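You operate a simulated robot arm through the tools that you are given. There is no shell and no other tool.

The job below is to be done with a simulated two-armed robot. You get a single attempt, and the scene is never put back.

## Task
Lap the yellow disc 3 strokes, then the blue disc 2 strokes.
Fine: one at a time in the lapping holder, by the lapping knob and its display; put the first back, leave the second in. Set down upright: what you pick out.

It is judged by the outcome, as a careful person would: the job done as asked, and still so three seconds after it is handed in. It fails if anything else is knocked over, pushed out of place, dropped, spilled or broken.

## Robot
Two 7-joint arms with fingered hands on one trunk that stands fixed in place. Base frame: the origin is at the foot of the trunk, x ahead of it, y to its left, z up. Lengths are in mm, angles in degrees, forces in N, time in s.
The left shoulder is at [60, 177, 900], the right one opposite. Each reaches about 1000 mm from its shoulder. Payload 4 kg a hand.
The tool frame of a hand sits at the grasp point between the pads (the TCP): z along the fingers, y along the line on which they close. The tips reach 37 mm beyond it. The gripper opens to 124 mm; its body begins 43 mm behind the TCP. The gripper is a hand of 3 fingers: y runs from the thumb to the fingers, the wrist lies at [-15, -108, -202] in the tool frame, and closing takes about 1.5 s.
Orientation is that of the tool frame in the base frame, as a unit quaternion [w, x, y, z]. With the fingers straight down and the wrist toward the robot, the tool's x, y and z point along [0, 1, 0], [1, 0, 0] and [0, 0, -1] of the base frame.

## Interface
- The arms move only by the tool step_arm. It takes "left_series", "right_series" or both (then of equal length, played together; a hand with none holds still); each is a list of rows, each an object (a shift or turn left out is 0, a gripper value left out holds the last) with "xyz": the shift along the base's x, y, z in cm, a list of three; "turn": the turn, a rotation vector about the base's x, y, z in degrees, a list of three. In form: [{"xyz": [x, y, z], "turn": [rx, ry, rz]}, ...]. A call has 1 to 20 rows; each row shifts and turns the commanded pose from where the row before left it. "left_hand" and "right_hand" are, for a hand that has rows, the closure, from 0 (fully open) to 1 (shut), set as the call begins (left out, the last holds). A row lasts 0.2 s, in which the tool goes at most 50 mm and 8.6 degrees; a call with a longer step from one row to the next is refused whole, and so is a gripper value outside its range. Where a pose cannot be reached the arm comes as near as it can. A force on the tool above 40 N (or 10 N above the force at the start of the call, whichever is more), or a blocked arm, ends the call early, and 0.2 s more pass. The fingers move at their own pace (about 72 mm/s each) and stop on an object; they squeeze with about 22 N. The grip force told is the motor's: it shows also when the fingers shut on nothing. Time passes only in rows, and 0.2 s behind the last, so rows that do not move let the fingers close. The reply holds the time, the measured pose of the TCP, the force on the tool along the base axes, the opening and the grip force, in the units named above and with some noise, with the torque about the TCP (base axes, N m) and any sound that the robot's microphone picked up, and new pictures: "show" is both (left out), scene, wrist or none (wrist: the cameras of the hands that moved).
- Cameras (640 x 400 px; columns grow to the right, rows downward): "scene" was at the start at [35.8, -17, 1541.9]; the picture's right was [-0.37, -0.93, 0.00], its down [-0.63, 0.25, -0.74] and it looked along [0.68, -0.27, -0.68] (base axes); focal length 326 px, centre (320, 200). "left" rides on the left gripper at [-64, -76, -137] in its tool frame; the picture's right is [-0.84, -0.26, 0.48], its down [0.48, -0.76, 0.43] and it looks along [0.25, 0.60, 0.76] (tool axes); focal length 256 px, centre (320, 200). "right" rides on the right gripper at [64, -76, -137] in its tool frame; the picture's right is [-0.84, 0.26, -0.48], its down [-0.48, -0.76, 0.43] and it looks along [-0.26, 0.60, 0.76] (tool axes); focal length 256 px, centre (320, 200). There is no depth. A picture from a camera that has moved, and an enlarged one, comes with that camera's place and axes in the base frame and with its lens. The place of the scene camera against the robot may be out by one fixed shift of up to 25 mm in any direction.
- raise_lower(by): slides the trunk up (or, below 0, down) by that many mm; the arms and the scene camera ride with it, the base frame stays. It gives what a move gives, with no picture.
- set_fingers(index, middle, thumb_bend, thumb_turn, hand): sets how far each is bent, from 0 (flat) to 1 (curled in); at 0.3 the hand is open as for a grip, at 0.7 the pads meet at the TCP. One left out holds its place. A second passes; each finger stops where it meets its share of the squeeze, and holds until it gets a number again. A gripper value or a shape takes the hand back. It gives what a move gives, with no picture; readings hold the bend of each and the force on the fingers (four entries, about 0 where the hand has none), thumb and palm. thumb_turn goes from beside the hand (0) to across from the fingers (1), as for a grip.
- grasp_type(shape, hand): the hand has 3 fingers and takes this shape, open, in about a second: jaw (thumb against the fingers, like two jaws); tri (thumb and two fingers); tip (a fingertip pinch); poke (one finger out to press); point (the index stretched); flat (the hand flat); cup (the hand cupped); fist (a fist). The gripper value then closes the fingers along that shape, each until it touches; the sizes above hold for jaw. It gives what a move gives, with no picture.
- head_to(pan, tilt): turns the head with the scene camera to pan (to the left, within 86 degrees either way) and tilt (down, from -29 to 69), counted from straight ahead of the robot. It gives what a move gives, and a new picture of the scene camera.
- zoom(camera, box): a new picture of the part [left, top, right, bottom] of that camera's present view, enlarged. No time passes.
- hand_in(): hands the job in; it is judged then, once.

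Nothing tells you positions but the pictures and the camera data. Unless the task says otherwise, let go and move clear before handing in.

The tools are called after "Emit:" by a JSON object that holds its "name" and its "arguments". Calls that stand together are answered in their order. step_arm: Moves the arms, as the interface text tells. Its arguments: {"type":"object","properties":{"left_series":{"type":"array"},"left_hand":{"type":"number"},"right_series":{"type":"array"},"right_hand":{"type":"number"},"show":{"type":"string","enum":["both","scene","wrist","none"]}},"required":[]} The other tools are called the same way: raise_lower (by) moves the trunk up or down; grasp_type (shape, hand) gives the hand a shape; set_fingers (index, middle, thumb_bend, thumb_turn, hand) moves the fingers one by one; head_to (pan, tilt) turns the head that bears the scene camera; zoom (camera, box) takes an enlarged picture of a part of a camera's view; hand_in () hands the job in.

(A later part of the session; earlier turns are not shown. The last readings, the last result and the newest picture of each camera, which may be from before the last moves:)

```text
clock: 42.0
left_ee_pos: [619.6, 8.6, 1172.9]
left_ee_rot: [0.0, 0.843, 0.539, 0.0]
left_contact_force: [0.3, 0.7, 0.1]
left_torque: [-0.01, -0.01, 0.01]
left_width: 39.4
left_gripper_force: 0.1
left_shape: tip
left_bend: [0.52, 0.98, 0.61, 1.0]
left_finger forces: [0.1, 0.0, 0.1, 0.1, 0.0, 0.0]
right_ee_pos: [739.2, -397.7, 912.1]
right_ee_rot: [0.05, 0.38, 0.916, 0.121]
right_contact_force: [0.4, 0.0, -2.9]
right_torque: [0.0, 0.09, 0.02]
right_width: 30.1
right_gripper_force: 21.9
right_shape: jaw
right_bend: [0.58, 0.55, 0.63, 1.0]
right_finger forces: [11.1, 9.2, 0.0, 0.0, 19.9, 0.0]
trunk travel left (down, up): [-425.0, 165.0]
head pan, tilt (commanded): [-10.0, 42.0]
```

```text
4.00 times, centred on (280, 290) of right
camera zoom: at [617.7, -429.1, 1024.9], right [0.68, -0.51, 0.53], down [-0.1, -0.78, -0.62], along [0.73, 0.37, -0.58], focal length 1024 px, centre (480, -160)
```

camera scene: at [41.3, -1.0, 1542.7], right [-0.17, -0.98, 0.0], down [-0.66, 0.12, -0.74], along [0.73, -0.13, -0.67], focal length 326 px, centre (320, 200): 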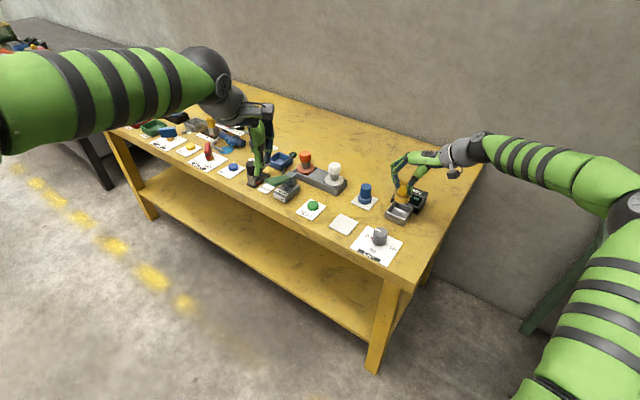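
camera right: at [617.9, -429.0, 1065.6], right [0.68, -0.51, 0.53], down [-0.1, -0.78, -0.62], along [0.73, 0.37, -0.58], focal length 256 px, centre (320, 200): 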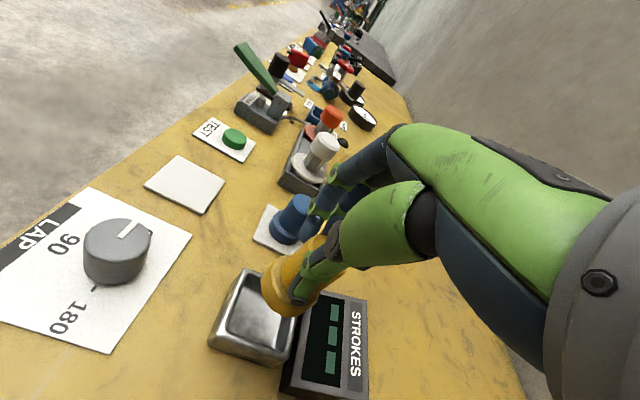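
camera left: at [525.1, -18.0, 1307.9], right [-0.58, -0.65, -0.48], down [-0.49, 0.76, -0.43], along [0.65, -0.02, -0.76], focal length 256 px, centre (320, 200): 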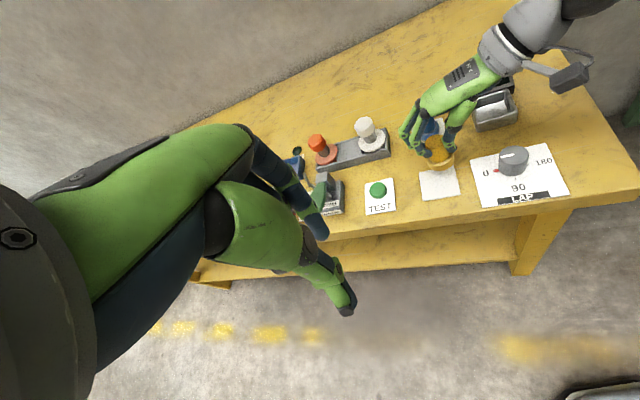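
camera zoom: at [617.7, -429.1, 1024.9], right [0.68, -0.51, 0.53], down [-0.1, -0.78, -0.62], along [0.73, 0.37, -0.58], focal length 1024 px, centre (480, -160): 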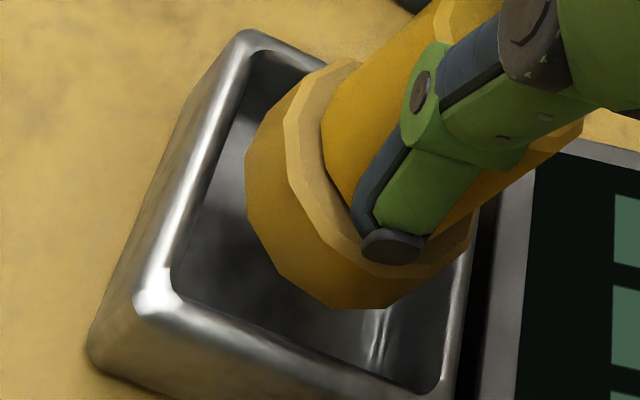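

All three views now agree the disc is ~3 mm too deep and laterally centred. I'll correct that and lower slowly into the opening, watching force.

Emit:
{"name": "step_arm", "arguments": {"right_series": [{"xyz": [-0.26, 0.14, 0]}, {"xyz": [0, 0, -0.4]}, {"xyz": [0, 0, -0.4]}, {"xyz": [0, 0, -0.3]}, {}, {}], "show": "none"}}

Emit:
{"name": "zoom", "arguments": {"camera": "left", "box": [475, 70, 535, 120]}}

Emit:
{"name": "zoom", "arguments": {"camera": "scene", "box": [385, 190, 435, 230]}}

Emit:
{"name": "zoom", "arguments": {"camera": "right", "box": [220, 240, 340, 340]}}

```text
clock: 43.4
left_ee_pos: [619.6, 9.8, 1172.9]
left_ee_rot: [0.0, 0.842, 0.539, 0.0]
left_contact_force: [-0.2, 0.2, 0.2]
left_torque: [-0.03, 0.0, 0.01]
left_width: 39.2
left_gripper_force: 0.1
left_shape: tip
left_bend: [0.52, 0.98, 0.61, 1.0]
left_finger forces: [0.0, 0.1, 0.0, 0.0, 0.0, 0.0]
right_ee_pos: [737.4, -396.9, 904.0]
right_ee_rot: [0.051, 0.38, 0.916, 0.121]
right_contact_force: [2.2, -5.4, 12.3]
right_torque: [0.0, -0.09, -0.07]
right_width: 29.0
right_gripper_force: 22.1
right_shape: jaw
right_bend: [0.58, 0.55, 0.63, 1.0]
right_finger forces: [10.3, 10.6, 0.0, 0.2, 22.9, 0.1]
trunk travel left (down, up): [-425.0, 165.0]
head pan, tilt (commanded): [-10.0, 42.0]
```

```text
8.00 times, centred on (505, 95) of left
camera zoom: at [524.0, -18.2, 1308.4], right [-0.58, -0.65, -0.48], down [-0.49, 0.76, -0.43], along [0.65, -0.02, -0.76], focal length 2048 px, centre (-1160, 1040)
```

zoom: 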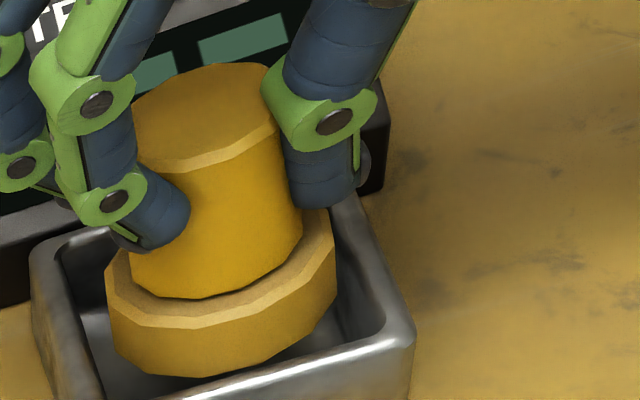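

```text
10.00 times, centred on (410, 210) of scene
camera zoom: at [40.2, -0.8, 1542.9], right [-0.17, -0.98, 0.0], down [-0.66, 0.12, -0.74], along [0.73, -0.13, -0.67], focal length 3256 px, centre (-580, 100)
```

zoom: 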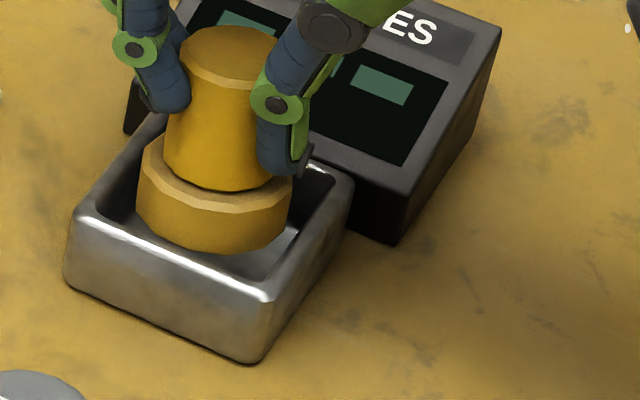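

```text
4.00 times, centred on (280, 290) of right
camera zoom: at [614.9, -427.1, 1015.7], right [0.68, -0.51, 0.53], down [-0.1, -0.78, -0.62], along [0.73, 0.36, -0.58], focal length 1024 px, centre (480, -160)
```

zoom: 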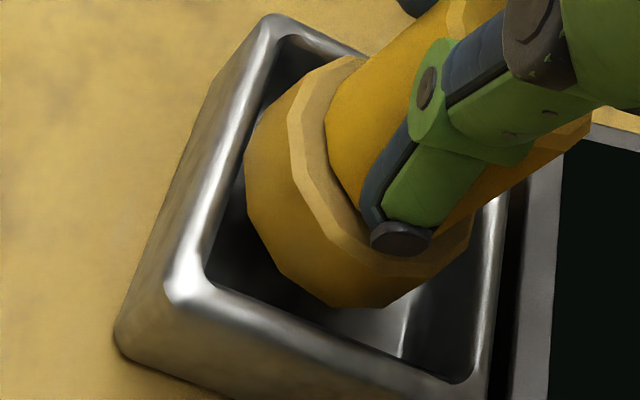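

Contact (≈12 N up, pushing toward the back): the flange is catching the front lip. I'll raise, go ~3.5 mm deeper, and try again gently.

Emit:
{"name": "step_arm", "arguments": {"right_series": [{"xyz": [0, 0, 0.6]}, {"xyz": [0.25, -0.25, 0]}, {"xyz": [0, 0, -0.4]}, {"xyz": [0, 0, -0.3]}, {}, {}], "show": "none"}}

Emit:
{"name": "zoom", "arguments": {"camera": "left", "box": [475, 70, 535, 120]}}

Emit:
{"name": "zoom", "arguments": {"camera": "right", "box": [220, 240, 340, 340]}}

```text
clock: 44.8
left_ee_pos: [620.7, 9.9, 1171.8]
left_ee_rot: [0.0, 0.842, 0.539, 0.0]
left_contact_force: [-0.9, 0.4, 0.4]
left_torque: [-0.03, -0.02, -0.01]
left_width: 39.7
left_gripper_force: 0.1
left_shape: tip
left_bend: [0.52, 0.98, 0.61, 1.0]
left_finger forces: [0.0, 0.0, 0.1, 0.1, 0.0, 0.0]
right_ee_pos: [739.2, -399.1, 899.8]
right_ee_rot: [0.05, 0.379, 0.916, 0.121]
right_contact_force: [-1.0, 0.6, -3.3]
right_torque: [0.01, 0.06, -0.02]
right_width: 28.9
right_gripper_force: 22.0
right_shape: jaw
right_bend: [0.58, 0.55, 0.63, 1.0]
right_finger forces: [12.1, 10.1, 0.1, 0.1, 20.1, 0.0]
trunk travel left (down, up): [-425.0, 165.0]
head pan, tilt (commanded): [-10.0, 42.0]
```

```text
8.00 times, centred on (505, 95) of left
camera zoom: at [524.8, -18.2, 1307.8], right [-0.58, -0.65, -0.48], down [-0.49, 0.76, -0.43], along [0.65, -0.02, -0.76], focal length 2048 px, centre (-1160, 1040)
```

zoom: 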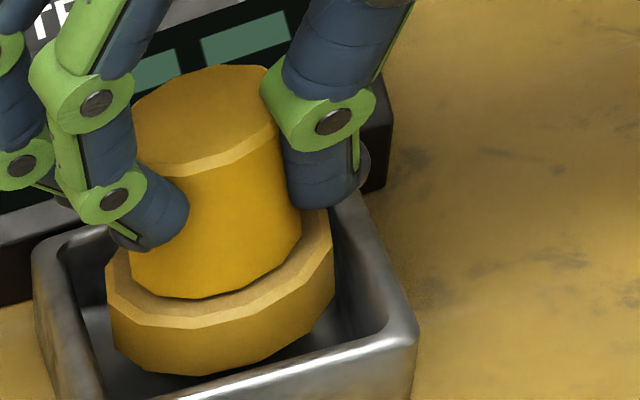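

```text
4.00 times, centred on (280, 290) of right
camera zoom: at [617.8, -429.9, 1012.7], right [0.68, -0.51, 0.53], down [-0.1, -0.78, -0.62], along [0.73, 0.37, -0.58], focal length 1024 px, centre (480, -160)
```

zoom: 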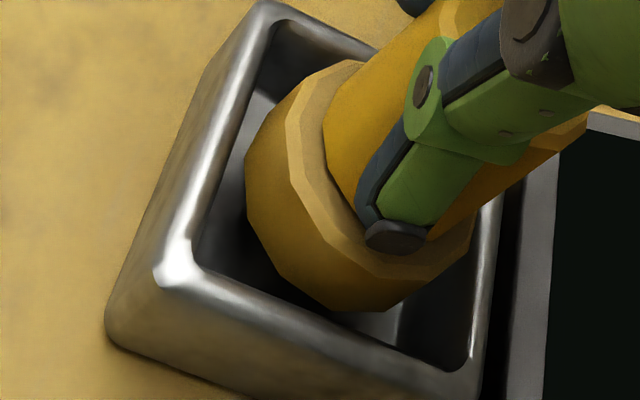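

Clear now (only the disc's weight shows), flange inside the rim. Continuing down in small steps.

Emit:
{"name": "step_arm", "arguments": {"right_series": [{"xyz": [0, 0, -0.3]}, {"xyz": [0, 0, -0.3]}, {"xyz": [0, 0, -0.2]}, {}], "show": "none"}}

Emit:
{"name": "zoom", "arguments": {"camera": "left", "box": [475, 70, 535, 120]}}

Emit:
{"name": "zoom", "arguments": {"camera": "right", "box": [220, 240, 340, 340]}}

Emit:
{"name": "zoom", "arguments": {"camera": "scene", "box": [385, 190, 435, 230]}}

```text
clock: 45.8
left_ee_pos: [619.7, 9.2, 1172.0]
left_ee_rot: [0.0, 0.842, 0.539, -0.001]
left_contact_force: [-0.7, 0.3, 0.1]
left_torque: [0.05, 0.0, -0.01]
left_width: 39.4
left_gripper_force: 0.1
left_shape: tip
left_bend: [0.52, 0.98, 0.61, 1.0]
left_finger forces: [0.0, 0.1, 0.0, 0.0, 0.0, 0.0]
right_ee_pos: [739.0, -397.7, 891.4]
right_ee_rot: [0.05, 0.38, 0.916, 0.12]
right_contact_force: [0.3, -0.5, -2.5]
right_torque: [0.0, 0.02, 0.0]
right_width: 28.8
right_gripper_force: 22.1
right_shape: jaw
right_bend: [0.58, 0.55, 0.63, 1.0]
right_finger forces: [12.1, 10.0, 0.1, 0.0, 20.2, 0.0]
trunk travel left (down, up): [-425.0, 165.0]
head pan, tilt (commanded): [-10.0, 42.0]
```

```text
8.00 times, centred on (505, 95) of left
camera zoom: at [524.9, -18.2, 1307.8], right [-0.58, -0.65, -0.48], down [-0.49, 0.76, -0.43], along [0.65, -0.02, -0.76], focal length 2048 px, centre (-1160, 1040)
```

zoom: 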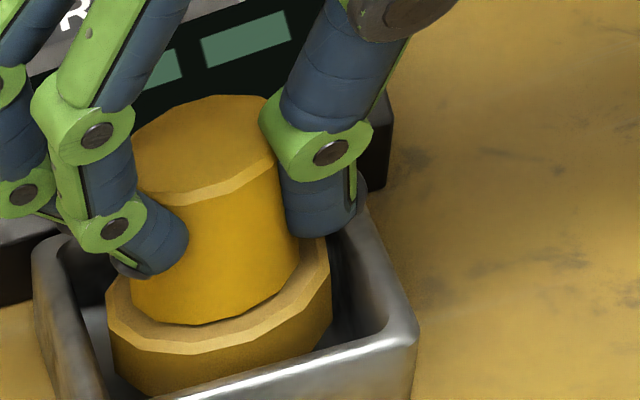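

```text
4.00 times, centred on (280, 290) of right
camera zoom: at [617.7, -429.7, 1003.9], right [0.68, -0.51, 0.53], down [-0.1, -0.78, -0.62], along [0.73, 0.37, -0.58], focal length 1024 px, centre (480, -160)
```

zoom: 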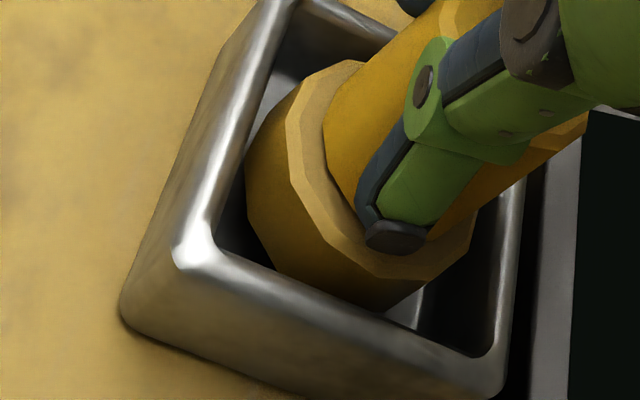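

```text
10.00 times, centred on (410, 210) of scene
camera zoom: at [41.2, -1.0, 1542.7], right [-0.17, -0.98, 0.0], down [-0.66, 0.12, -0.74], along [0.73, -0.13, -0.67], focal length 3256 px, centre (-580, 100)
```

zoom: 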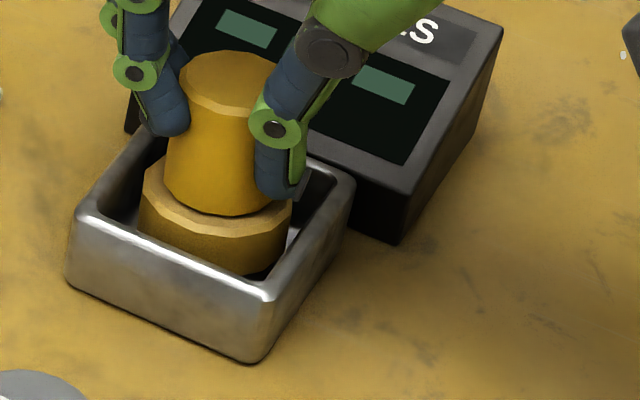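

Emit:
{"name": "step_arm", "arguments": {"right_series": [{"xyz": [0, 0, -0.2]}, {"xyz": [0, 0, -0.2]}, {"xyz": [0, 0, -0.2]}, {}], "show": "none"}}

Emit:
{"name": "zoom", "arguments": {"camera": "left", "box": [475, 70, 535, 120]}}

Emit:
{"name": "zoom", "arguments": {"camera": "scene", "box": [385, 190, 435, 230]}}

```text
clock: 46.8
left_ee_pos: [620.1, 9.6, 1170.4]
left_ee_rot: [0.001, 0.843, 0.539, 0.0]
left_contact_force: [-0.4, 0.0, -0.2]
left_torque: [-0.03, -0.05, -0.01]
left_width: 39.4
left_gripper_force: 0.0
left_shape: tip
left_bend: [0.52, 0.98, 0.61, 1.0]
left_finger forces: [0.1, 0.0, 0.1, 0.0, 0.0, 0.1]
right_ee_pos: [739.6, -399.1, 886.0]
right_ee_rot: [0.05, 0.379, 0.916, 0.12]
right_contact_force: [-0.9, 0.1, -2.8]
right_torque: [0.01, 0.02, 0.02]
right_width: 28.8
right_gripper_force: 22.3
right_shape: jaw
right_bend: [0.58, 0.55, 0.63, 1.0]
right_finger forces: [12.0, 10.2, 0.0, 0.1, 19.9, 0.0]
trunk travel left (down, up): [-425.0, 165.0]
head pan, tilt (commanded): [-10.0, 42.0]
```

```text
8.00 times, centred on (505, 95) of left
camera zoom: at [524.9, -18.2, 1307.8], right [-0.58, -0.65, -0.48], down [-0.49, 0.76, -0.43], along [0.65, -0.02, -0.76], focal length 2048 px, centre (-1160, 1040)
```

zoom: 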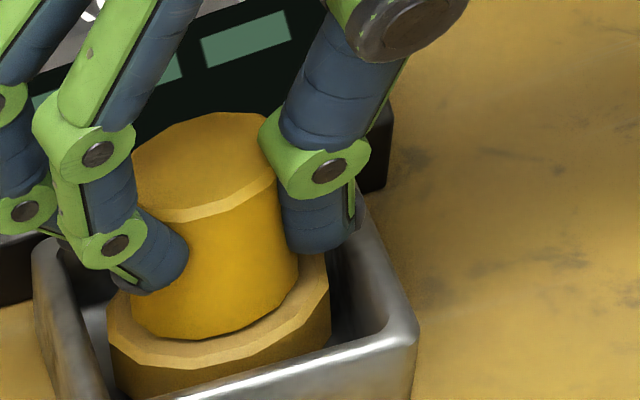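

```text
10.00 times, centred on (410, 210) of scene
camera zoom: at [41.2, -1.0, 1542.7], right [-0.17, -0.98, 0.0], down [-0.66, 0.12, -0.74], along [0.73, -0.13, -0.67], focal length 3256 px, centre (-580, 100)
```

zoom: 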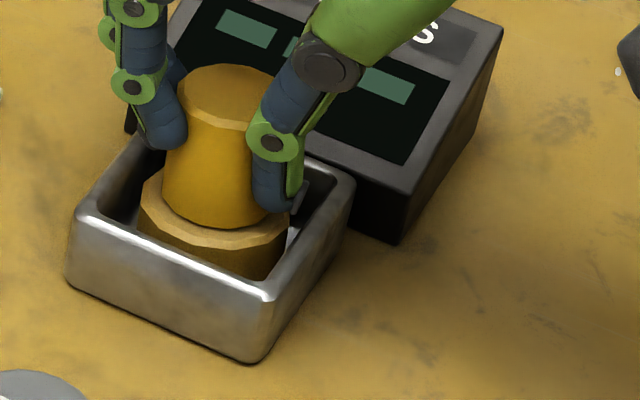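

Emit:
{"name": "step_arm", "arguments": {"right_series": [{"xyz": [0, 0, -0.2]}, {"xyz": [0, 0, -0.2]}, {}], "show": "none"}}

Emit:
{"name": "zoom", "arguments": {"camera": "left", "box": [475, 70, 535, 120]}}

Emit:
{"name": "zoom", "arguments": {"camera": "scene", "box": [385, 190, 435, 230]}}

```text
clock: 47.6
left_ee_pos: [619.5, 9.2, 1173.4]
left_ee_rot: [-0.001, 0.842, 0.539, 0.0]
left_contact_force: [0.6, 0.8, 0.5]
left_torque: [0.01, -0.01, 0.0]
left_width: 39.6
left_gripper_force: 0.1
left_shape: tip
left_bend: [0.52, 0.98, 0.61, 1.0]
left_finger forces: [0.0, 0.0, 0.0, 0.1, 0.1, 0.0]
right_ee_pos: [739.0, -396.6, 882.9]
right_ee_rot: [0.05, 0.38, 0.916, 0.12]
right_contact_force: [-1.6, 0.1, 2.3]
right_torque: [0.06, -0.03, 0.04]
right_width: 28.9
right_gripper_force: 21.9
right_shape: jaw
right_bend: [0.58, 0.55, 0.63, 1.0]
right_finger forces: [12.3, 10.0, 0.0, 0.0, 21.2, 0.1]
trunk travel left (down, up): [-425.0, 165.0]
head pan, tilt (commanded): [-10.0, 42.0]
```

```text
8.00 times, centred on (505, 95) of left
camera zoom: at [524.4, -18.0, 1308.1], right [-0.58, -0.65, -0.48], down [-0.49, 0.76, -0.43], along [0.65, -0.02, -0.76], focal length 2048 px, centre (-1160, 1040)
```

zoom: 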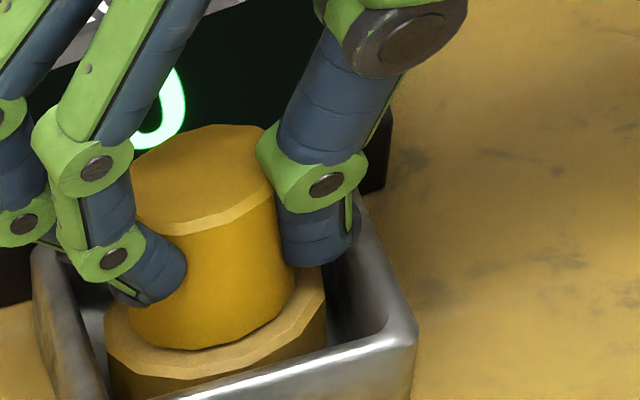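

```text
10.00 times, centred on (410, 210) of scene
camera zoom: at [40.7, -0.7, 1542.8], right [-0.17, -0.98, 0.0], down [-0.66, 0.12, -0.74], along [0.73, -0.13, -0.67], focal length 3256 px, centre (-580, 100)
```

zoom: 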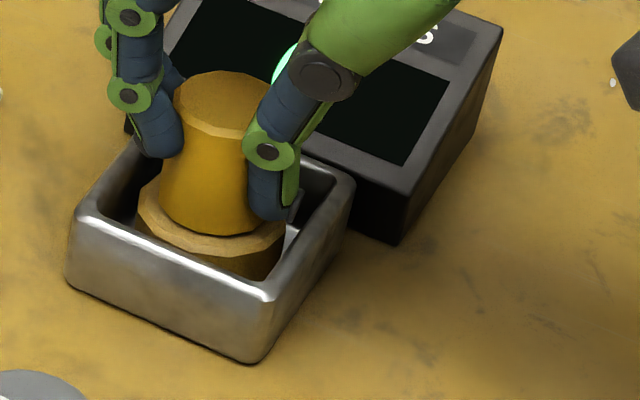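

The display just lit up with "0" — the disc is seated in the holder. Now I'll open the hand and check it stays upright.

Emit:
{"name": "step_arm", "arguments": {"right_series": [{}, {}, {}, {}], "right_hand": 0.5, "show": "none"}}

Emit:
{"name": "zoom", "arguments": {"camera": "left", "box": [475, 70, 535, 120]}}

Emit:
{"name": "zoom", "arguments": {"camera": "scene", "box": [385, 190, 435, 230]}}

```text
clock: 48.6
left_ee_pos: [620.0, 8.7, 1171.1]
left_ee_rot: [-0.001, 0.843, 0.539, 0.0]
left_contact_force: [-0.5, -0.7, -0.2]
left_torque: [-0.01, -0.02, 0.04]
left_width: 39.7
left_gripper_force: 0.1
left_shape: tip
left_bend: [0.52, 0.98, 0.61, 1.0]
left_finger forces: [0.1, 0.0, 0.1, 0.0, 0.1, 0.0]
right_ee_pos: [738.0, -398.4, 883.3]
right_ee_rot: [0.05, 0.38, 0.916, 0.121]
right_contact_force: [0.3, -0.5, -0.1]
right_torque: [0.02, 0.0, -0.03]
right_width: 61.5
right_gripper_force: 0.1
right_shape: jaw
right_bend: [0.42, 0.46, 0.56, 1.0]
right_finger forces: [0.0, 0.1, 0.0, 0.0, 0.1, 0.1]
trunk travel left (down, up): [-425.0, 165.0]
head pan, tilt (commanded): [-10.0, 42.0]
```

```text
8.00 times, centred on (505, 95) of left
camera zoom: at [524.7, -18.1, 1307.9], right [-0.58, -0.65, -0.48], down [-0.49, 0.76, -0.43], along [0.65, -0.02, -0.76], focal length 2048 px, centre (-1160, 1040)
```

zoom: 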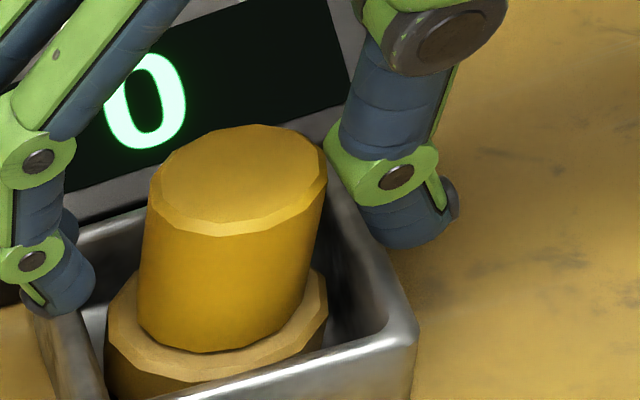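

```text
10.00 times, centred on (410, 210) of scene
camera zoom: at [41.0, -0.9, 1542.7], right [-0.17, -0.98, 0.0], down [-0.66, 0.12, -0.74], along [0.73, -0.13, -0.67], focal length 3256 px, centre (-580, 100)
```

zoom: 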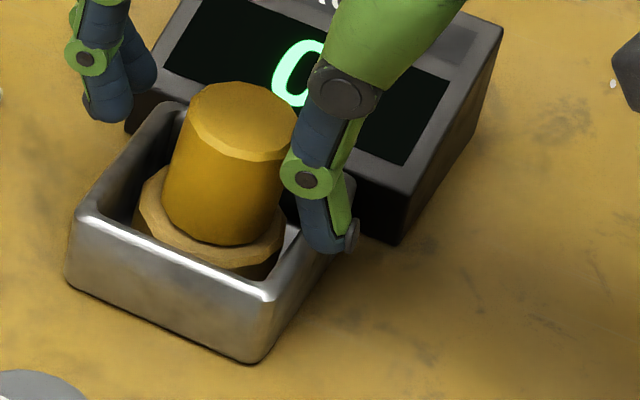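

The disc stands upright in the holder and the display reads 0. Retracting straight up, then I'll look closely at the knob.

Emit:
{"name": "step_arm", "arguments": {"right_series": [{"xyz": [0, 0, 1.5]}, {"xyz": [0, 0, 3]}, {"xyz": [0, 0, 4]}, {"xyz": [0, 0, 4]}, {}], "right_hand": 0.4}}

Emit:
{"name": "zoom", "arguments": {"camera": "left", "box": [440, 60, 580, 220]}}

Emit:
{"name": "zoom", "arguments": {"camera": "scene", "box": [350, 180, 430, 270]}}

```text
clock: 49.8
left_ee_pos: [619.8, 10.2, 1172.6]
left_ee_rot: [0.0, 0.842, 0.539, -0.001]
left_contact_force: [0.8, -1.2, 0.5]
left_torque: [0.03, -0.01, 0.01]
left_width: 39.3
left_gripper_force: 0.0
left_shape: tip
left_bend: [0.52, 0.98, 0.61, 1.0]
left_finger forces: [0.1, 0.0, 0.0, 0.0, 0.1, 0.1]
right_ee_pos: [741.2, -400.2, 1008.2]
right_ee_rot: [0.049, 0.38, 0.916, 0.119]
right_contact_force: [0.2, 0.4, 0.6]
right_torque: [-0.03, 0.01, 0.01]
right_width: 74.0
right_gripper_force: 0.1
right_shape: jaw
right_bend: [0.38, 0.42, 0.53, 0.99]
right_finger forces: [0.1, 0.0, 0.0, 0.0, 0.0, 0.0]
trunk travel left (down, up): [-425.0, 165.0]
head pan, tilt (commanded): [-10.0, 42.0]
camera scene: at [41.1, -1.0, 1542.7], right [-0.17, -0.98, 0.0], down [-0.66, 0.12, -0.74], along [0.73, -0.13, -0.67], focal length 326 px, centre (320, 200)
camera right: at [618.5, -431.2, 1121.0], right [0.68, -0.51, 0.53], down [-0.1, -0.78, -0.62], along [0.73, 0.37, -0.58], focal length 256 px, centre (320, 200)
```

scene: 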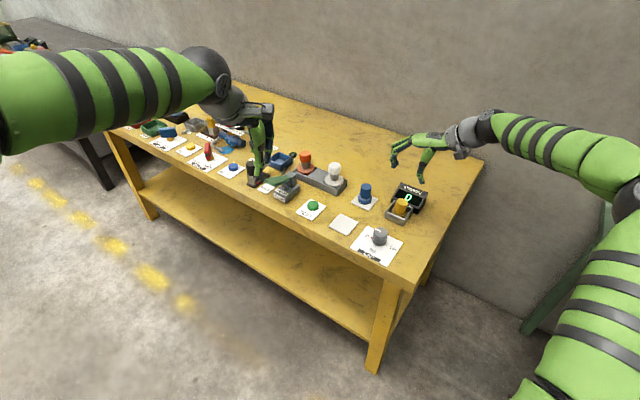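
right: 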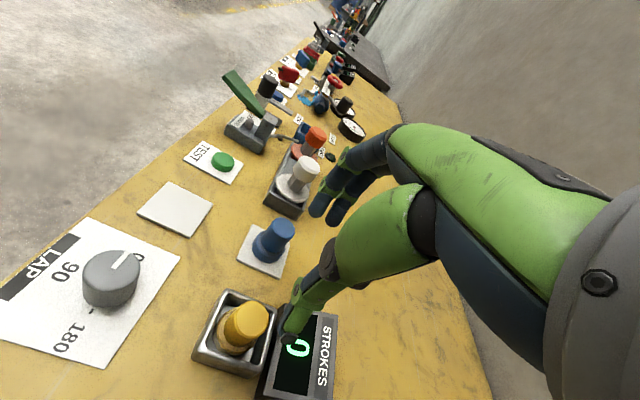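

```text
2.50 times, centred on (510, 140) of left
camera zoom: at [524.7, -18.2, 1307.8], right [-0.58, -0.65, -0.48], down [-0.49, 0.76, -0.43], along [0.65, -0.02, -0.76], focal length 640 px, centre (-155, 350)
```

zoom: 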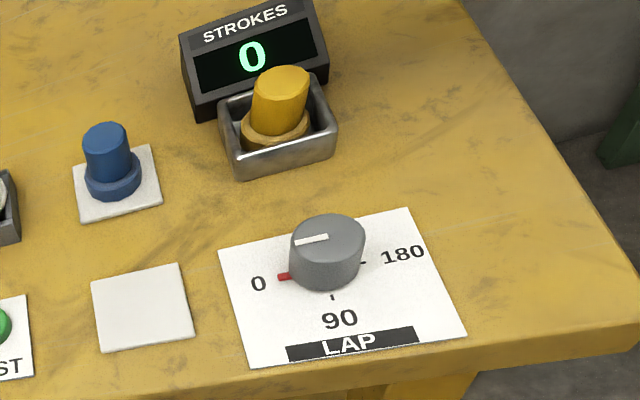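

```text
4.44 times, centred on (390, 225) of scene
camera zoom: at [41.1, -1.0, 1542.7], right [-0.17, -0.98, 0.0], down [-0.66, 0.12, -0.74], along [0.73, -0.13, -0.67], focal length 1447 px, centre (9, 89)
```

zoom: 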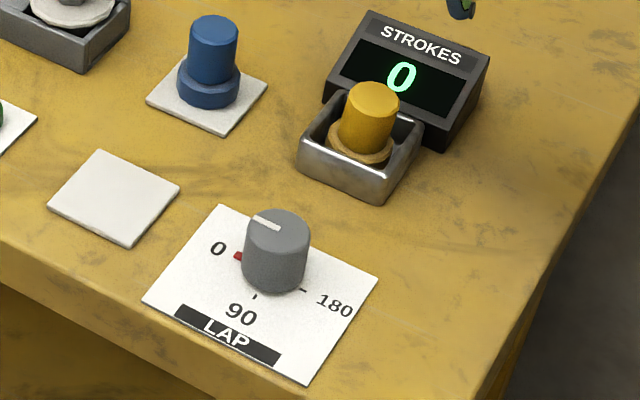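

Knob axis is at about [650,-300], top z≈857, about 43 mm across; its pointer is at 0 and the scale runs counter-clockwise through 90 (front) to 180 (right). I'll straighten the hand, move above the knob, and test in the air how far the wrist can yaw.

Emit:
{"name": "step_arm", "arguments": {"right_series": [{"xyz": [-2.45, 2.35, 0.5], "turn": [-5.3, 5.3, 0]}, {"xyz": [-2.45, 2.35, 0], "turn": [-5.3, 5.3, 0]}, {"xyz": [-2.45, 2.35, 0]}, {"xyz": [-2.45, 2.3, 0]}, {}], "show": "none"}}

Emit:
{"name": "step_arm", "arguments": {"right_series": [{"turn": [0, 0, 7.5]}, {"turn": [0, 0, 7.5]}, {"turn": [0, 0, 7.5]}, {"turn": [0, 0, 7.5]}, {"turn": [0, 0, 7.5]}, {"turn": [0, 0, 7.5]}, {}], "show": "scene"}}

```text
clock: 51.0
left_ee_pos: [620.3, 8.5, 1171.8]
left_ee_rot: [0.0, 0.842, 0.539, -0.001]
left_contact_force: [0.4, 0.1, 0.1]
left_torque: [0.02, -0.02, -0.02]
left_width: 39.6
left_gripper_force: 0.0
left_shape: tip
left_bend: [0.52, 0.98, 0.61, 1.0]
left_finger forces: [0.0, 0.0, 0.0, 0.0, 0.1, 0.0]
right_ee_pos: [641.6, -306.4, 1011.7]
right_ee_rot: [0.0, 0.384, 0.924, 0.001]
right_contact_force: [-0.2, 0.2, 0.1]
right_torque: [-0.02, -0.01, 0.02]
right_width: 74.1
right_gripper_force: 0.0
right_shape: jaw
right_bend: [0.38, 0.42, 0.53, 0.99]
right_finger forces: [0.0, 0.0, 0.0, 0.0, 0.0, 0.1]
trunk travel left (down, up): [-425.0, 165.0]
head pan, tilt (commanded): [-10.0, 42.0]
```

```text
clock: 52.6
left_ee_pos: [619.7, 9.5, 1172.0]
left_ee_rot: [0.0, 0.842, 0.54, 0.0]
left_contact_force: [0.3, 0.1, -0.2]
left_torque: [-0.02, 0.01, -0.01]
left_width: 39.6
left_gripper_force: 0.1
left_shape: tip
left_bend: [0.52, 0.98, 0.61, 1.0]
left_finger forces: [0.0, 0.0, 0.0, 0.0, 0.0, 0.1]
right_ee_pos: [642.5, -305.5, 1013.3]
right_ee_rot: [0.0, -0.001, 1.0, 0.0]
right_contact_force: [-0.1, -0.2, -0.1]
right_torque: [-0.02, 0.0, -0.03]
right_width: 73.9
right_gripper_force: 0.1
right_shape: jaw
right_bend: [0.38, 0.42, 0.53, 0.99]
right_finger forces: [0.0, 0.1, 0.0, 0.1, 0.1, 0.0]
trunk travel left (down, up): [-425.0, 165.0]
head pan, tilt (commanded): [-10.0, 42.0]
camera scene: at [40.9, -0.8, 1542.8], right [-0.17, -0.98, 0.0], down [-0.66, 0.12, -0.74], along [0.73, -0.13, -0.67], focal length 326 px, centre (320, 200)
```

scene: 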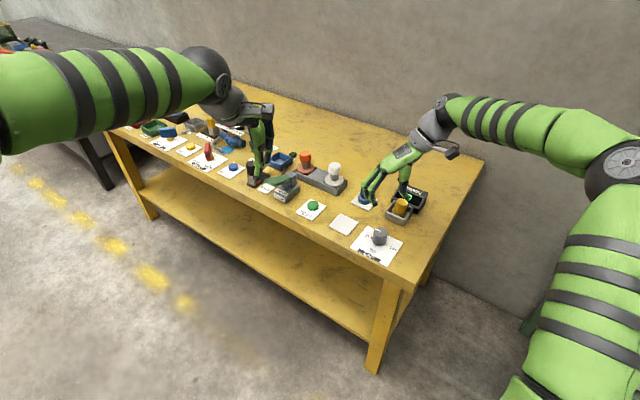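

Emit:
{"name": "step_arm", "arguments": {"right_series": [{"turn": [0, 0, 7.5]}, {"turn": [0, 0, 7.5]}, {"turn": [0, 0, 7.5]}, {"turn": [0, 0, 7.5]}, {"turn": [0, 0, 7.5]}, {"turn": [0, 0, 7.5]}, {}], "show": "scene"}}

```text
clock: 54.2
left_ee_pos: [620.9, 8.4, 1172.6]
left_ee_rot: [0.0, 0.842, 0.539, 0.0]
left_contact_force: [0.3, -0.2, -0.5]
left_torque: [-0.02, -0.01, -0.01]
left_width: 39.6
left_gripper_force: 0.2
left_shape: tip
left_bend: [0.52, 0.98, 0.61, 1.0]
left_finger forces: [0.0, 0.0, 0.0, 0.0, 0.0, 0.1]
right_ee_pos: [640.8, -304.8, 1012.0]
right_ee_rot: [0.0, -0.384, 0.923, -0.001]
right_contact_force: [-0.1, -0.3, -1.0]
right_torque: [0.01, 0.01, 0.04]
right_width: 74.3
right_gripper_force: 0.1
right_shape: jaw
right_bend: [0.38, 0.42, 0.53, 0.99]
right_finger forces: [0.1, 0.1, 0.0, 0.0, 0.0, 0.0]
trunk travel left (down, up): [-425.0, 165.0]
head pan, tilt (commanded): [-10.0, 42.0]
camera scene: at [40.9, -0.8, 1542.8], right [-0.17, -0.98, 0.0], down [-0.66, 0.12, -0.74], along [0.73, -0.13, -0.67], focal length 326 px, centre (320, 200)
```

scene: 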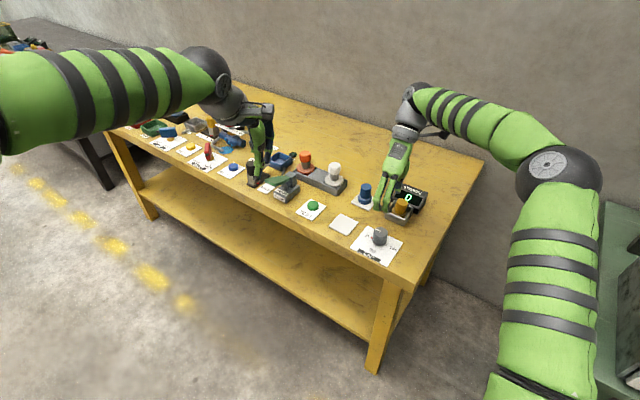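

Emit:
{"name": "step_arm", "arguments": {"right_series": [{"turn": [0, 0, -8.2]}, {"turn": [0, 0, -8.2]}, {"turn": [0, 0, -8.2]}, {"turn": [0, 0, -8.2]}, {"turn": [0, 0, -8.2]}, {"turn": [0, 0, -8.2]}, {"turn": [0, 0, -8.2]}, {"turn": [0, 0, -8.2]}, {"turn": [0, 0, -8.2]}, {"turn": [0, 0, -8.2]}, {"turn": [0, 0, -8.2]}, {"turn": [0, 0, -8.2]}, {"turn": [0, 0, -8.2]}, {"turn": [0, 0, -8.2]}, {"turn": [0, 0, -8.2]}, {"turn": [0, 0, -8.2]}, {"turn": [0, 0, -3.8]}, {}], "show": "none"}}

Emit:
{"name": "step_arm", "arguments": {"right_series": [{"turn": [0, 0, -7.5]}, {"turn": [0, 0, -7.5]}, {"turn": [0, 0, -7.5]}, {"turn": [0, 0, -7.5]}, {"turn": [0, 0, -7.5]}, {"turn": [0, 0, -7.5]}, {}], "show": "scene"}}

```text
clock: 58.0
left_ee_pos: [618.9, 8.9, 1172.0]
left_ee_rot: [-0.001, 0.842, 0.539, 0.0]
left_contact_force: [0.5, -0.3, -0.7]
left_torque: [-0.01, -0.03, 0.0]
left_width: 39.3
left_gripper_force: 0.1
left_shape: tip
left_bend: [0.52, 0.98, 0.61, 1.0]
left_finger forces: [0.0, 0.0, 0.1, 0.0, 0.0, 0.0]
right_ee_pos: [643.2, -305.9, 1014.0]
right_ee_rot: [0.0, 0.708, 0.707, 0.0]
right_contact_force: [0.3, -0.8, 0.6]
right_torque: [0.01, 0.02, 0.0]
right_width: 74.0
right_gripper_force: 0.0
right_shape: jaw
right_bend: [0.38, 0.42, 0.53, 0.99]
right_finger forces: [0.1, 0.0, 0.0, 0.0, 0.1, 0.0]
trunk travel left (down, up): [-425.0, 165.0]
head pan, tilt (commanded): [-10.0, 42.0]
```

```text
clock: 59.6
left_ee_pos: [620.6, 8.3, 1173.5]
left_ee_rot: [0.0, 0.842, 0.539, 0.001]
left_contact_force: [1.0, -0.5, 1.1]
left_torque: [0.04, 0.01, 0.01]
left_width: 39.7
left_gripper_force: 0.1
left_shape: tip
left_bend: [0.52, 0.98, 0.61, 1.0]
left_finger forces: [0.0, 0.0, 0.1, 0.0, 0.1, 0.0]
right_ee_pos: [642.2, -305.1, 1014.2]
right_ee_rot: [-0.001, 0.924, 0.382, 0.0]
right_contact_force: [-0.4, 0.3, 0.4]
right_torque: [-0.01, -0.01, -0.01]
right_width: 74.0
right_gripper_force: 0.0
right_shape: jaw
right_bend: [0.38, 0.42, 0.53, 0.99]
right_finger forces: [0.0, 0.0, 0.0, 0.0, 0.1, 0.0]
trunk travel left (down, up): [-425.0, 165.0]
head pan, tilt (commanded): [-10.0, 42.0]
camera scene: at [40.9, -0.9, 1542.8], right [-0.17, -0.98, 0.0], down [-0.66, 0.12, -0.74], along [0.73, -0.13, -0.67], focal length 326 px, centre (320, 200)
```

scene: 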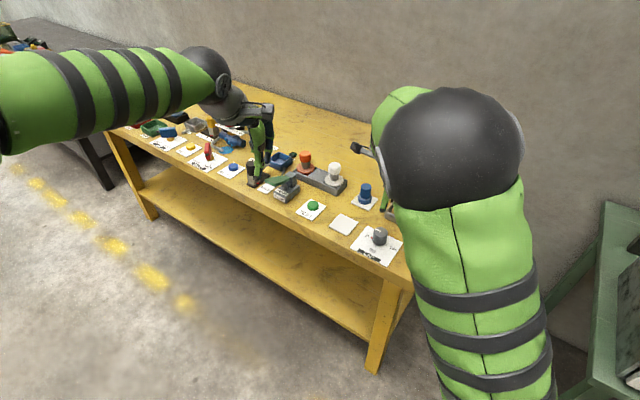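

The wrist can sweep the full −45° to +135°, so one continuous 180° turn is possible. I'll start at yaw −45° (fingers on the back side of the knob), open wider and approach from above.

Emit:
{"name": "step_arm", "arguments": {"right_series": [{"xyz": [0.1, 1.2, -2]}, {"xyz": [0, 0, -2]}, {"xyz": [0, 0, -2]}, {}, {}], "right_hand": 0.25}}

Emit:
{"name": "zoom", "arguments": {"camera": "left", "box": [440, 60, 600, 220]}}

Emit:
{"name": "zoom", "arguments": {"camera": "right", "box": [200, 160, 440, 400]}}

```text
clock: 60.8
left_ee_pos: [620.2, 8.5, 1172.1]
left_ee_rot: [0.0, 0.843, 0.539, -0.001]
left_contact_force: [0.5, 0.1, 0.5]
left_torque: [0.02, 0.03, 0.03]
left_width: 39.5
left_gripper_force: 0.0
left_shape: tip
left_bend: [0.52, 0.98, 0.61, 1.0]
left_finger forces: [0.0, 0.0, 0.1, 0.0, 0.0, 0.0]
right_ee_pos: [643.0, -293.3, 952.4]
right_ee_rot: [0.0, 0.924, 0.382, 0.0]
right_contact_force: [0.8, -0.2, -0.1]
right_torque: [0.01, 0.02, 0.03]
right_width: 92.6
right_gripper_force: 0.0
right_shape: jaw
right_bend: [0.34, 0.37, 0.44, 0.99]
right_finger forces: [0.0, 0.0, 0.0, 0.0, 0.1, 0.0]
trunk travel left (down, up): [-425.0, 165.0]
head pan, tilt (commanded): [-10.0, 42.0]
camera scene: at [40.9, -0.8, 1542.7], right [-0.17, -0.98, 0.0], down [-0.66, 0.12, -0.74], along [0.73, -0.13, -0.67], focal length 326 px, centre (320, 200)
camera right: at [634.8, -193.3, 1088.5], right [-0.41, -0.77, 0.48], down [-0.88, 0.2, -0.43], along [0.24, -0.6, -0.76], focal length 256 px, centre (320, 200)
```

scene: 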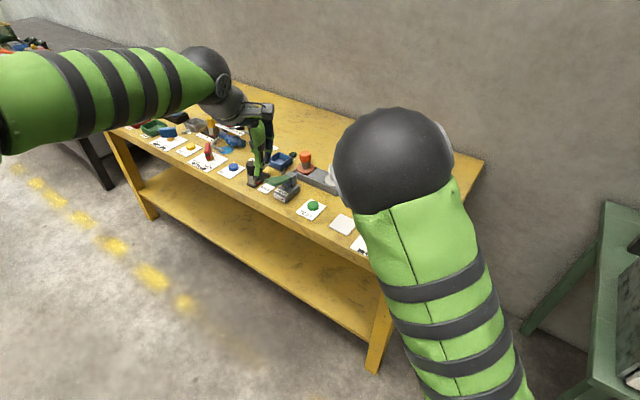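
right: 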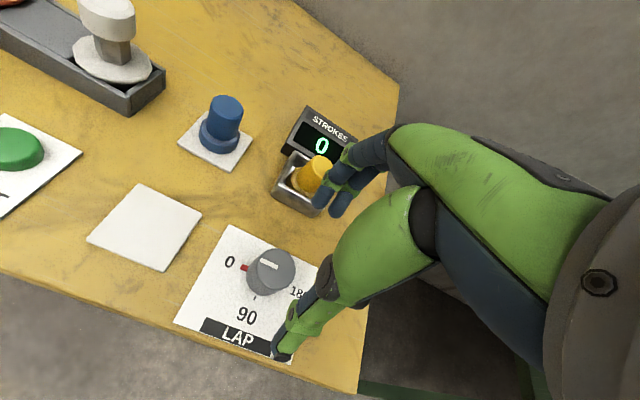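

```text
2.50 times, centred on (520, 140) of left
camera zoom: at [524.6, -18.0, 1307.9], right [-0.58, -0.65, -0.48], down [-0.49, 0.76, -0.43], along [0.65, -0.02, -0.76], focal length 640 px, centre (-180, 350)
```

zoom: 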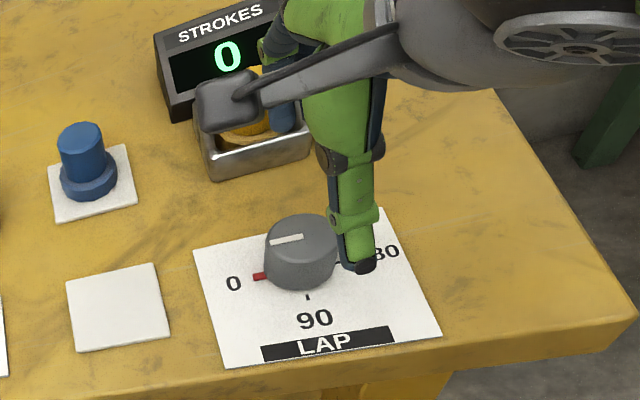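

```text
1.67 times, centred on (320, 280) of right
camera zoom: at [634.8, -193.3, 1088.5], right [-0.41, -0.77, 0.48], down [-0.88, 0.2, -0.43], along [0.24, -0.6, -0.76], focal length 427 px, centre (320, 67)
```

zoom: 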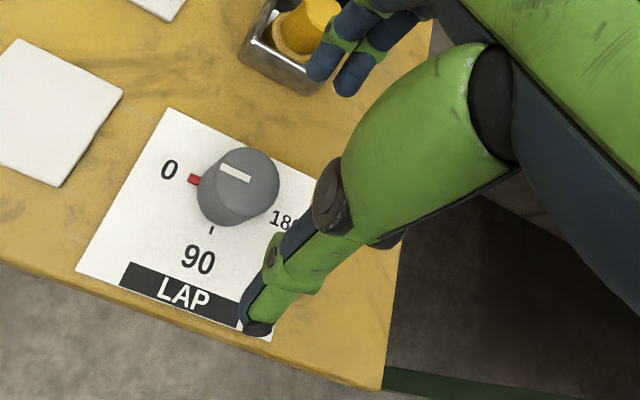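

Relative to the hand, the knob lies ~8 mm toward the bench's left. I'll shift by that, lower partway, and check again.

Emit:
{"name": "step_arm", "arguments": {"right_series": [{"xyz": [0.55, 0.55, -1.5]}, {"xyz": [0, 0, -2]}, {"xyz": [0, 0, -1.5]}, {}, {}], "show": "none"}}

Emit:
{"name": "zoom", "arguments": {"camera": "left", "box": [460, 100, 580, 200]}}

Emit:
{"name": "zoom", "arguments": {"camera": "right", "box": [220, 180, 400, 330]}}

```text
clock: 62.0
left_ee_pos: [620.1, 10.3, 1172.0]
left_ee_rot: [0.0, 0.842, 0.539, -0.001]
left_contact_force: [0.4, 0.0, -0.2]
left_torque: [-0.05, 0.01, -0.02]
left_width: 39.4
left_gripper_force: 0.0
left_shape: tip
left_bend: [0.52, 0.98, 0.61, 1.0]
left_finger forces: [0.0, 0.1, 0.0, 0.0, 0.0, 0.0]
right_ee_pos: [648.8, -287.5, 903.0]
right_ee_rot: [0.0, 0.924, 0.382, 0.0]
right_contact_force: [0.1, 0.2, -0.3]
right_torque: [-0.02, 0.02, -0.01]
right_width: 92.9
right_gripper_force: 0.1
right_shape: jaw
right_bend: [0.34, 0.37, 0.44, 0.99]
right_finger forces: [0.0, 0.0, 0.1, 0.0, 0.1, 0.1]
trunk travel left (down, up): [-425.0, 165.0]
head pan, tilt (commanded): [-10.0, 42.0]
```

```text
4.00 times, centred on (520, 150) of left
camera zoom: at [524.6, -18.0, 1307.9], right [-0.58, -0.65, -0.48], down [-0.49, 0.76, -0.43], along [0.65, -0.02, -0.76], focal length 1024 px, centre (-480, 400)
```

zoom: 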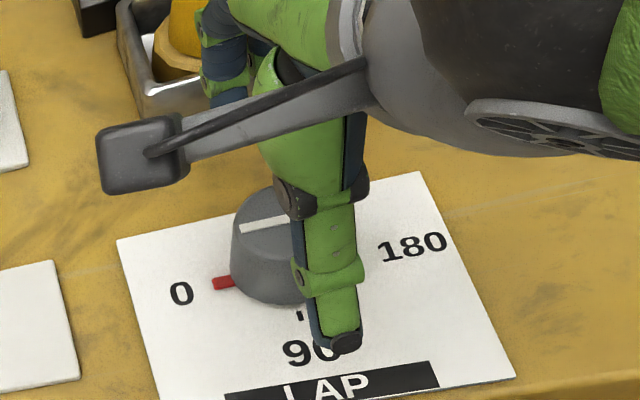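

```text
2.67 times, centred on (310, 255) of right
camera zoom: at [639.6, -187.6, 1038.6], right [-0.41, -0.77, 0.48], down [-0.88, 0.2, -0.43], along [0.24, -0.6, -0.76], focal length 683 px, centre (347, 53)
```

zoom: 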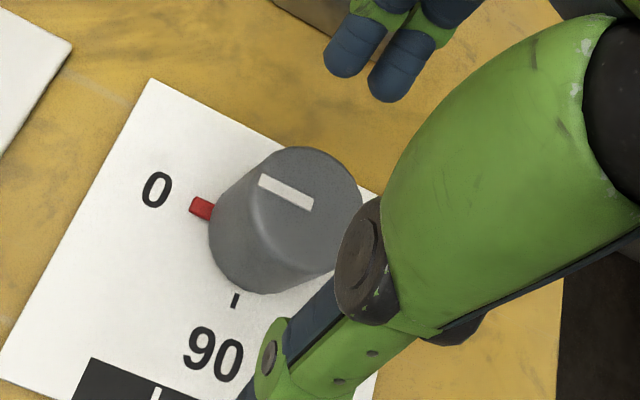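

Aligned to ~1 mm in the wrist view. Descending to knob height.

Emit:
{"name": "step_arm", "arguments": {"right_series": [{"xyz": [0, 0, -1.5]}, {"xyz": [0, 0, -1.3]}, {"xyz": [0, 0, -1.1]}, {}], "show": "none"}}

Emit:
{"name": "zoom", "arguments": {"camera": "left", "box": [460, 100, 580, 200]}}

Emit:
{"name": "zoom", "arguments": {"camera": "right", "box": [220, 180, 400, 330]}}

```text
clock: 63.0
left_ee_pos: [620.1, 8.6, 1172.1]
left_ee_rot: [-0.001, 0.843, 0.538, 0.0]
left_contact_force: [0.5, 0.3, 0.0]
left_torque: [0.03, 0.0, -0.01]
left_width: 39.4
left_gripper_force: 0.0
left_shape: tip
left_bend: [0.52, 0.98, 0.61, 1.0]
left_finger forces: [0.1, 0.0, 0.0, 0.1, 0.0, 0.1]
right_ee_pos: [648.2, -288.3, 863.7]
right_ee_rot: [0.0, 0.924, 0.383, 0.0]
right_contact_force: [-0.4, -0.4, 0.1]
right_torque: [-0.01, -0.02, -0.01]
right_width: 92.9
right_gripper_force: 0.1
right_shape: jaw
right_bend: [0.34, 0.37, 0.44, 0.99]
right_finger forces: [0.0, 0.0, 0.0, 0.0, 0.0, 0.0]
trunk travel left (down, up): [-425.0, 165.0]
head pan, tilt (commanded): [-10.0, 42.0]
```

```text
4.00 times, centred on (520, 150) of left
camera zoom: at [524.7, -18.0, 1307.9], right [-0.58, -0.65, -0.48], down [-0.49, 0.76, -0.43], along [0.65, -0.02, -0.76], focal length 1024 px, centre (-480, 400)
```

zoom: 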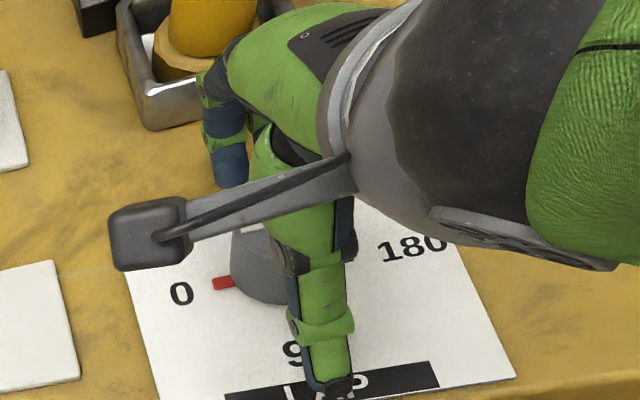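

```text
2.67 times, centred on (310, 255) of right
camera zoom: at [638.8, -188.5, 1000.0], right [-0.41, -0.77, 0.48], down [-0.88, 0.2, -0.43], along [0.24, -0.6, -0.76], focal length 683 px, centre (347, 53)
```

zoom: 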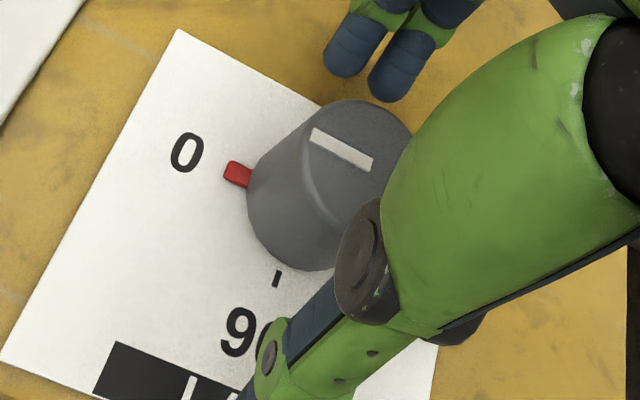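

Emit:
{"name": "step_arm", "arguments": {"right_series": [{}, {}, {}, {}, {}, {}, {}], "right_hand": 0.8, "show": "none"}}

Emit:
{"name": "zoom", "arguments": {"camera": "left", "box": [460, 100, 580, 200]}}

Emit:
{"name": "zoom", "arguments": {"camera": "right", "box": [220, 180, 400, 330]}}

```text
clock: 64.6
left_ee_pos: [620.7, 8.8, 1172.4]
left_ee_rot: [0.0, 0.843, 0.539, 0.0]
left_contact_force: [1.0, 0.3, 0.2]
left_torque: [-0.02, 0.0, 0.01]
left_width: 39.2
left_gripper_force: 0.0
left_shape: tip
left_bend: [0.52, 0.98, 0.61, 1.0]
left_finger forces: [0.0, 0.0, 0.0, 0.1, 0.1, 0.0]
right_ee_pos: [646.9, -287.5, 864.0]
right_ee_rot: [0.0, 0.924, 0.383, 0.001]
right_contact_force: [12.5, -5.5, 6.6]
right_torque: [-0.44, -0.61, 0.14]
right_width: 39.0
right_gripper_force: 22.1
right_shape: jaw
right_bend: [0.47, 0.48, 0.63, 1.0]
right_finger forces: [16.7, 14.2, 0.1, 0.1, 19.1, 0.1]
trunk travel left (down, up): [-425.0, 165.0]
head pan, tilt (commanded): [-10.0, 42.0]
```

```text
4.00 times, centred on (520, 150) of left
camera zoom: at [525.1, -18.2, 1307.8], right [-0.58, -0.65, -0.48], down [-0.49, 0.76, -0.43], along [0.65, -0.02, -0.76], focal length 1024 px, centre (-480, 400)
```

zoom: 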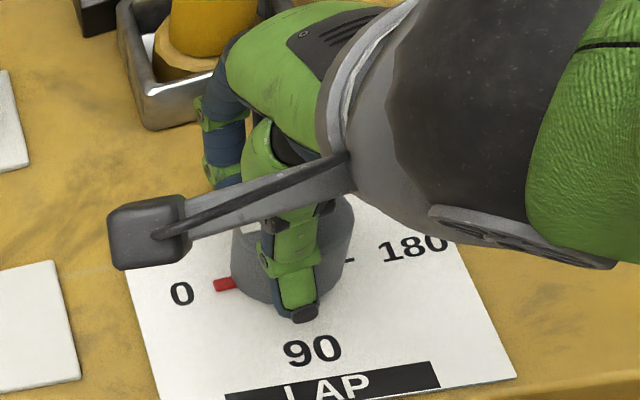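

```text
2.67 times, centred on (310, 255) of right
camera zoom: at [639.5, -188.6, 1000.4], right [-0.41, -0.77, 0.48], down [-0.88, 0.2, -0.44], along [0.24, -0.6, -0.76], focal length 683 px, centre (347, 53)
```

zoom: 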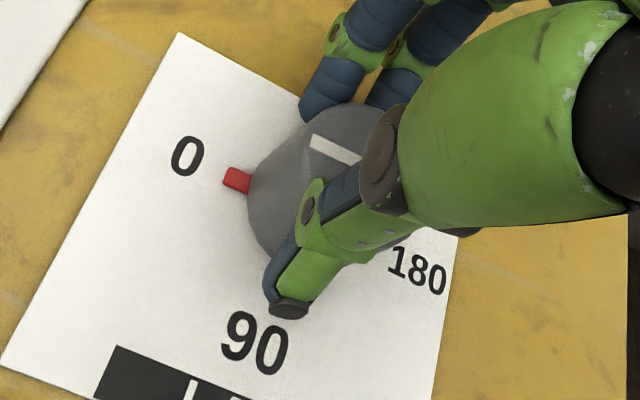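

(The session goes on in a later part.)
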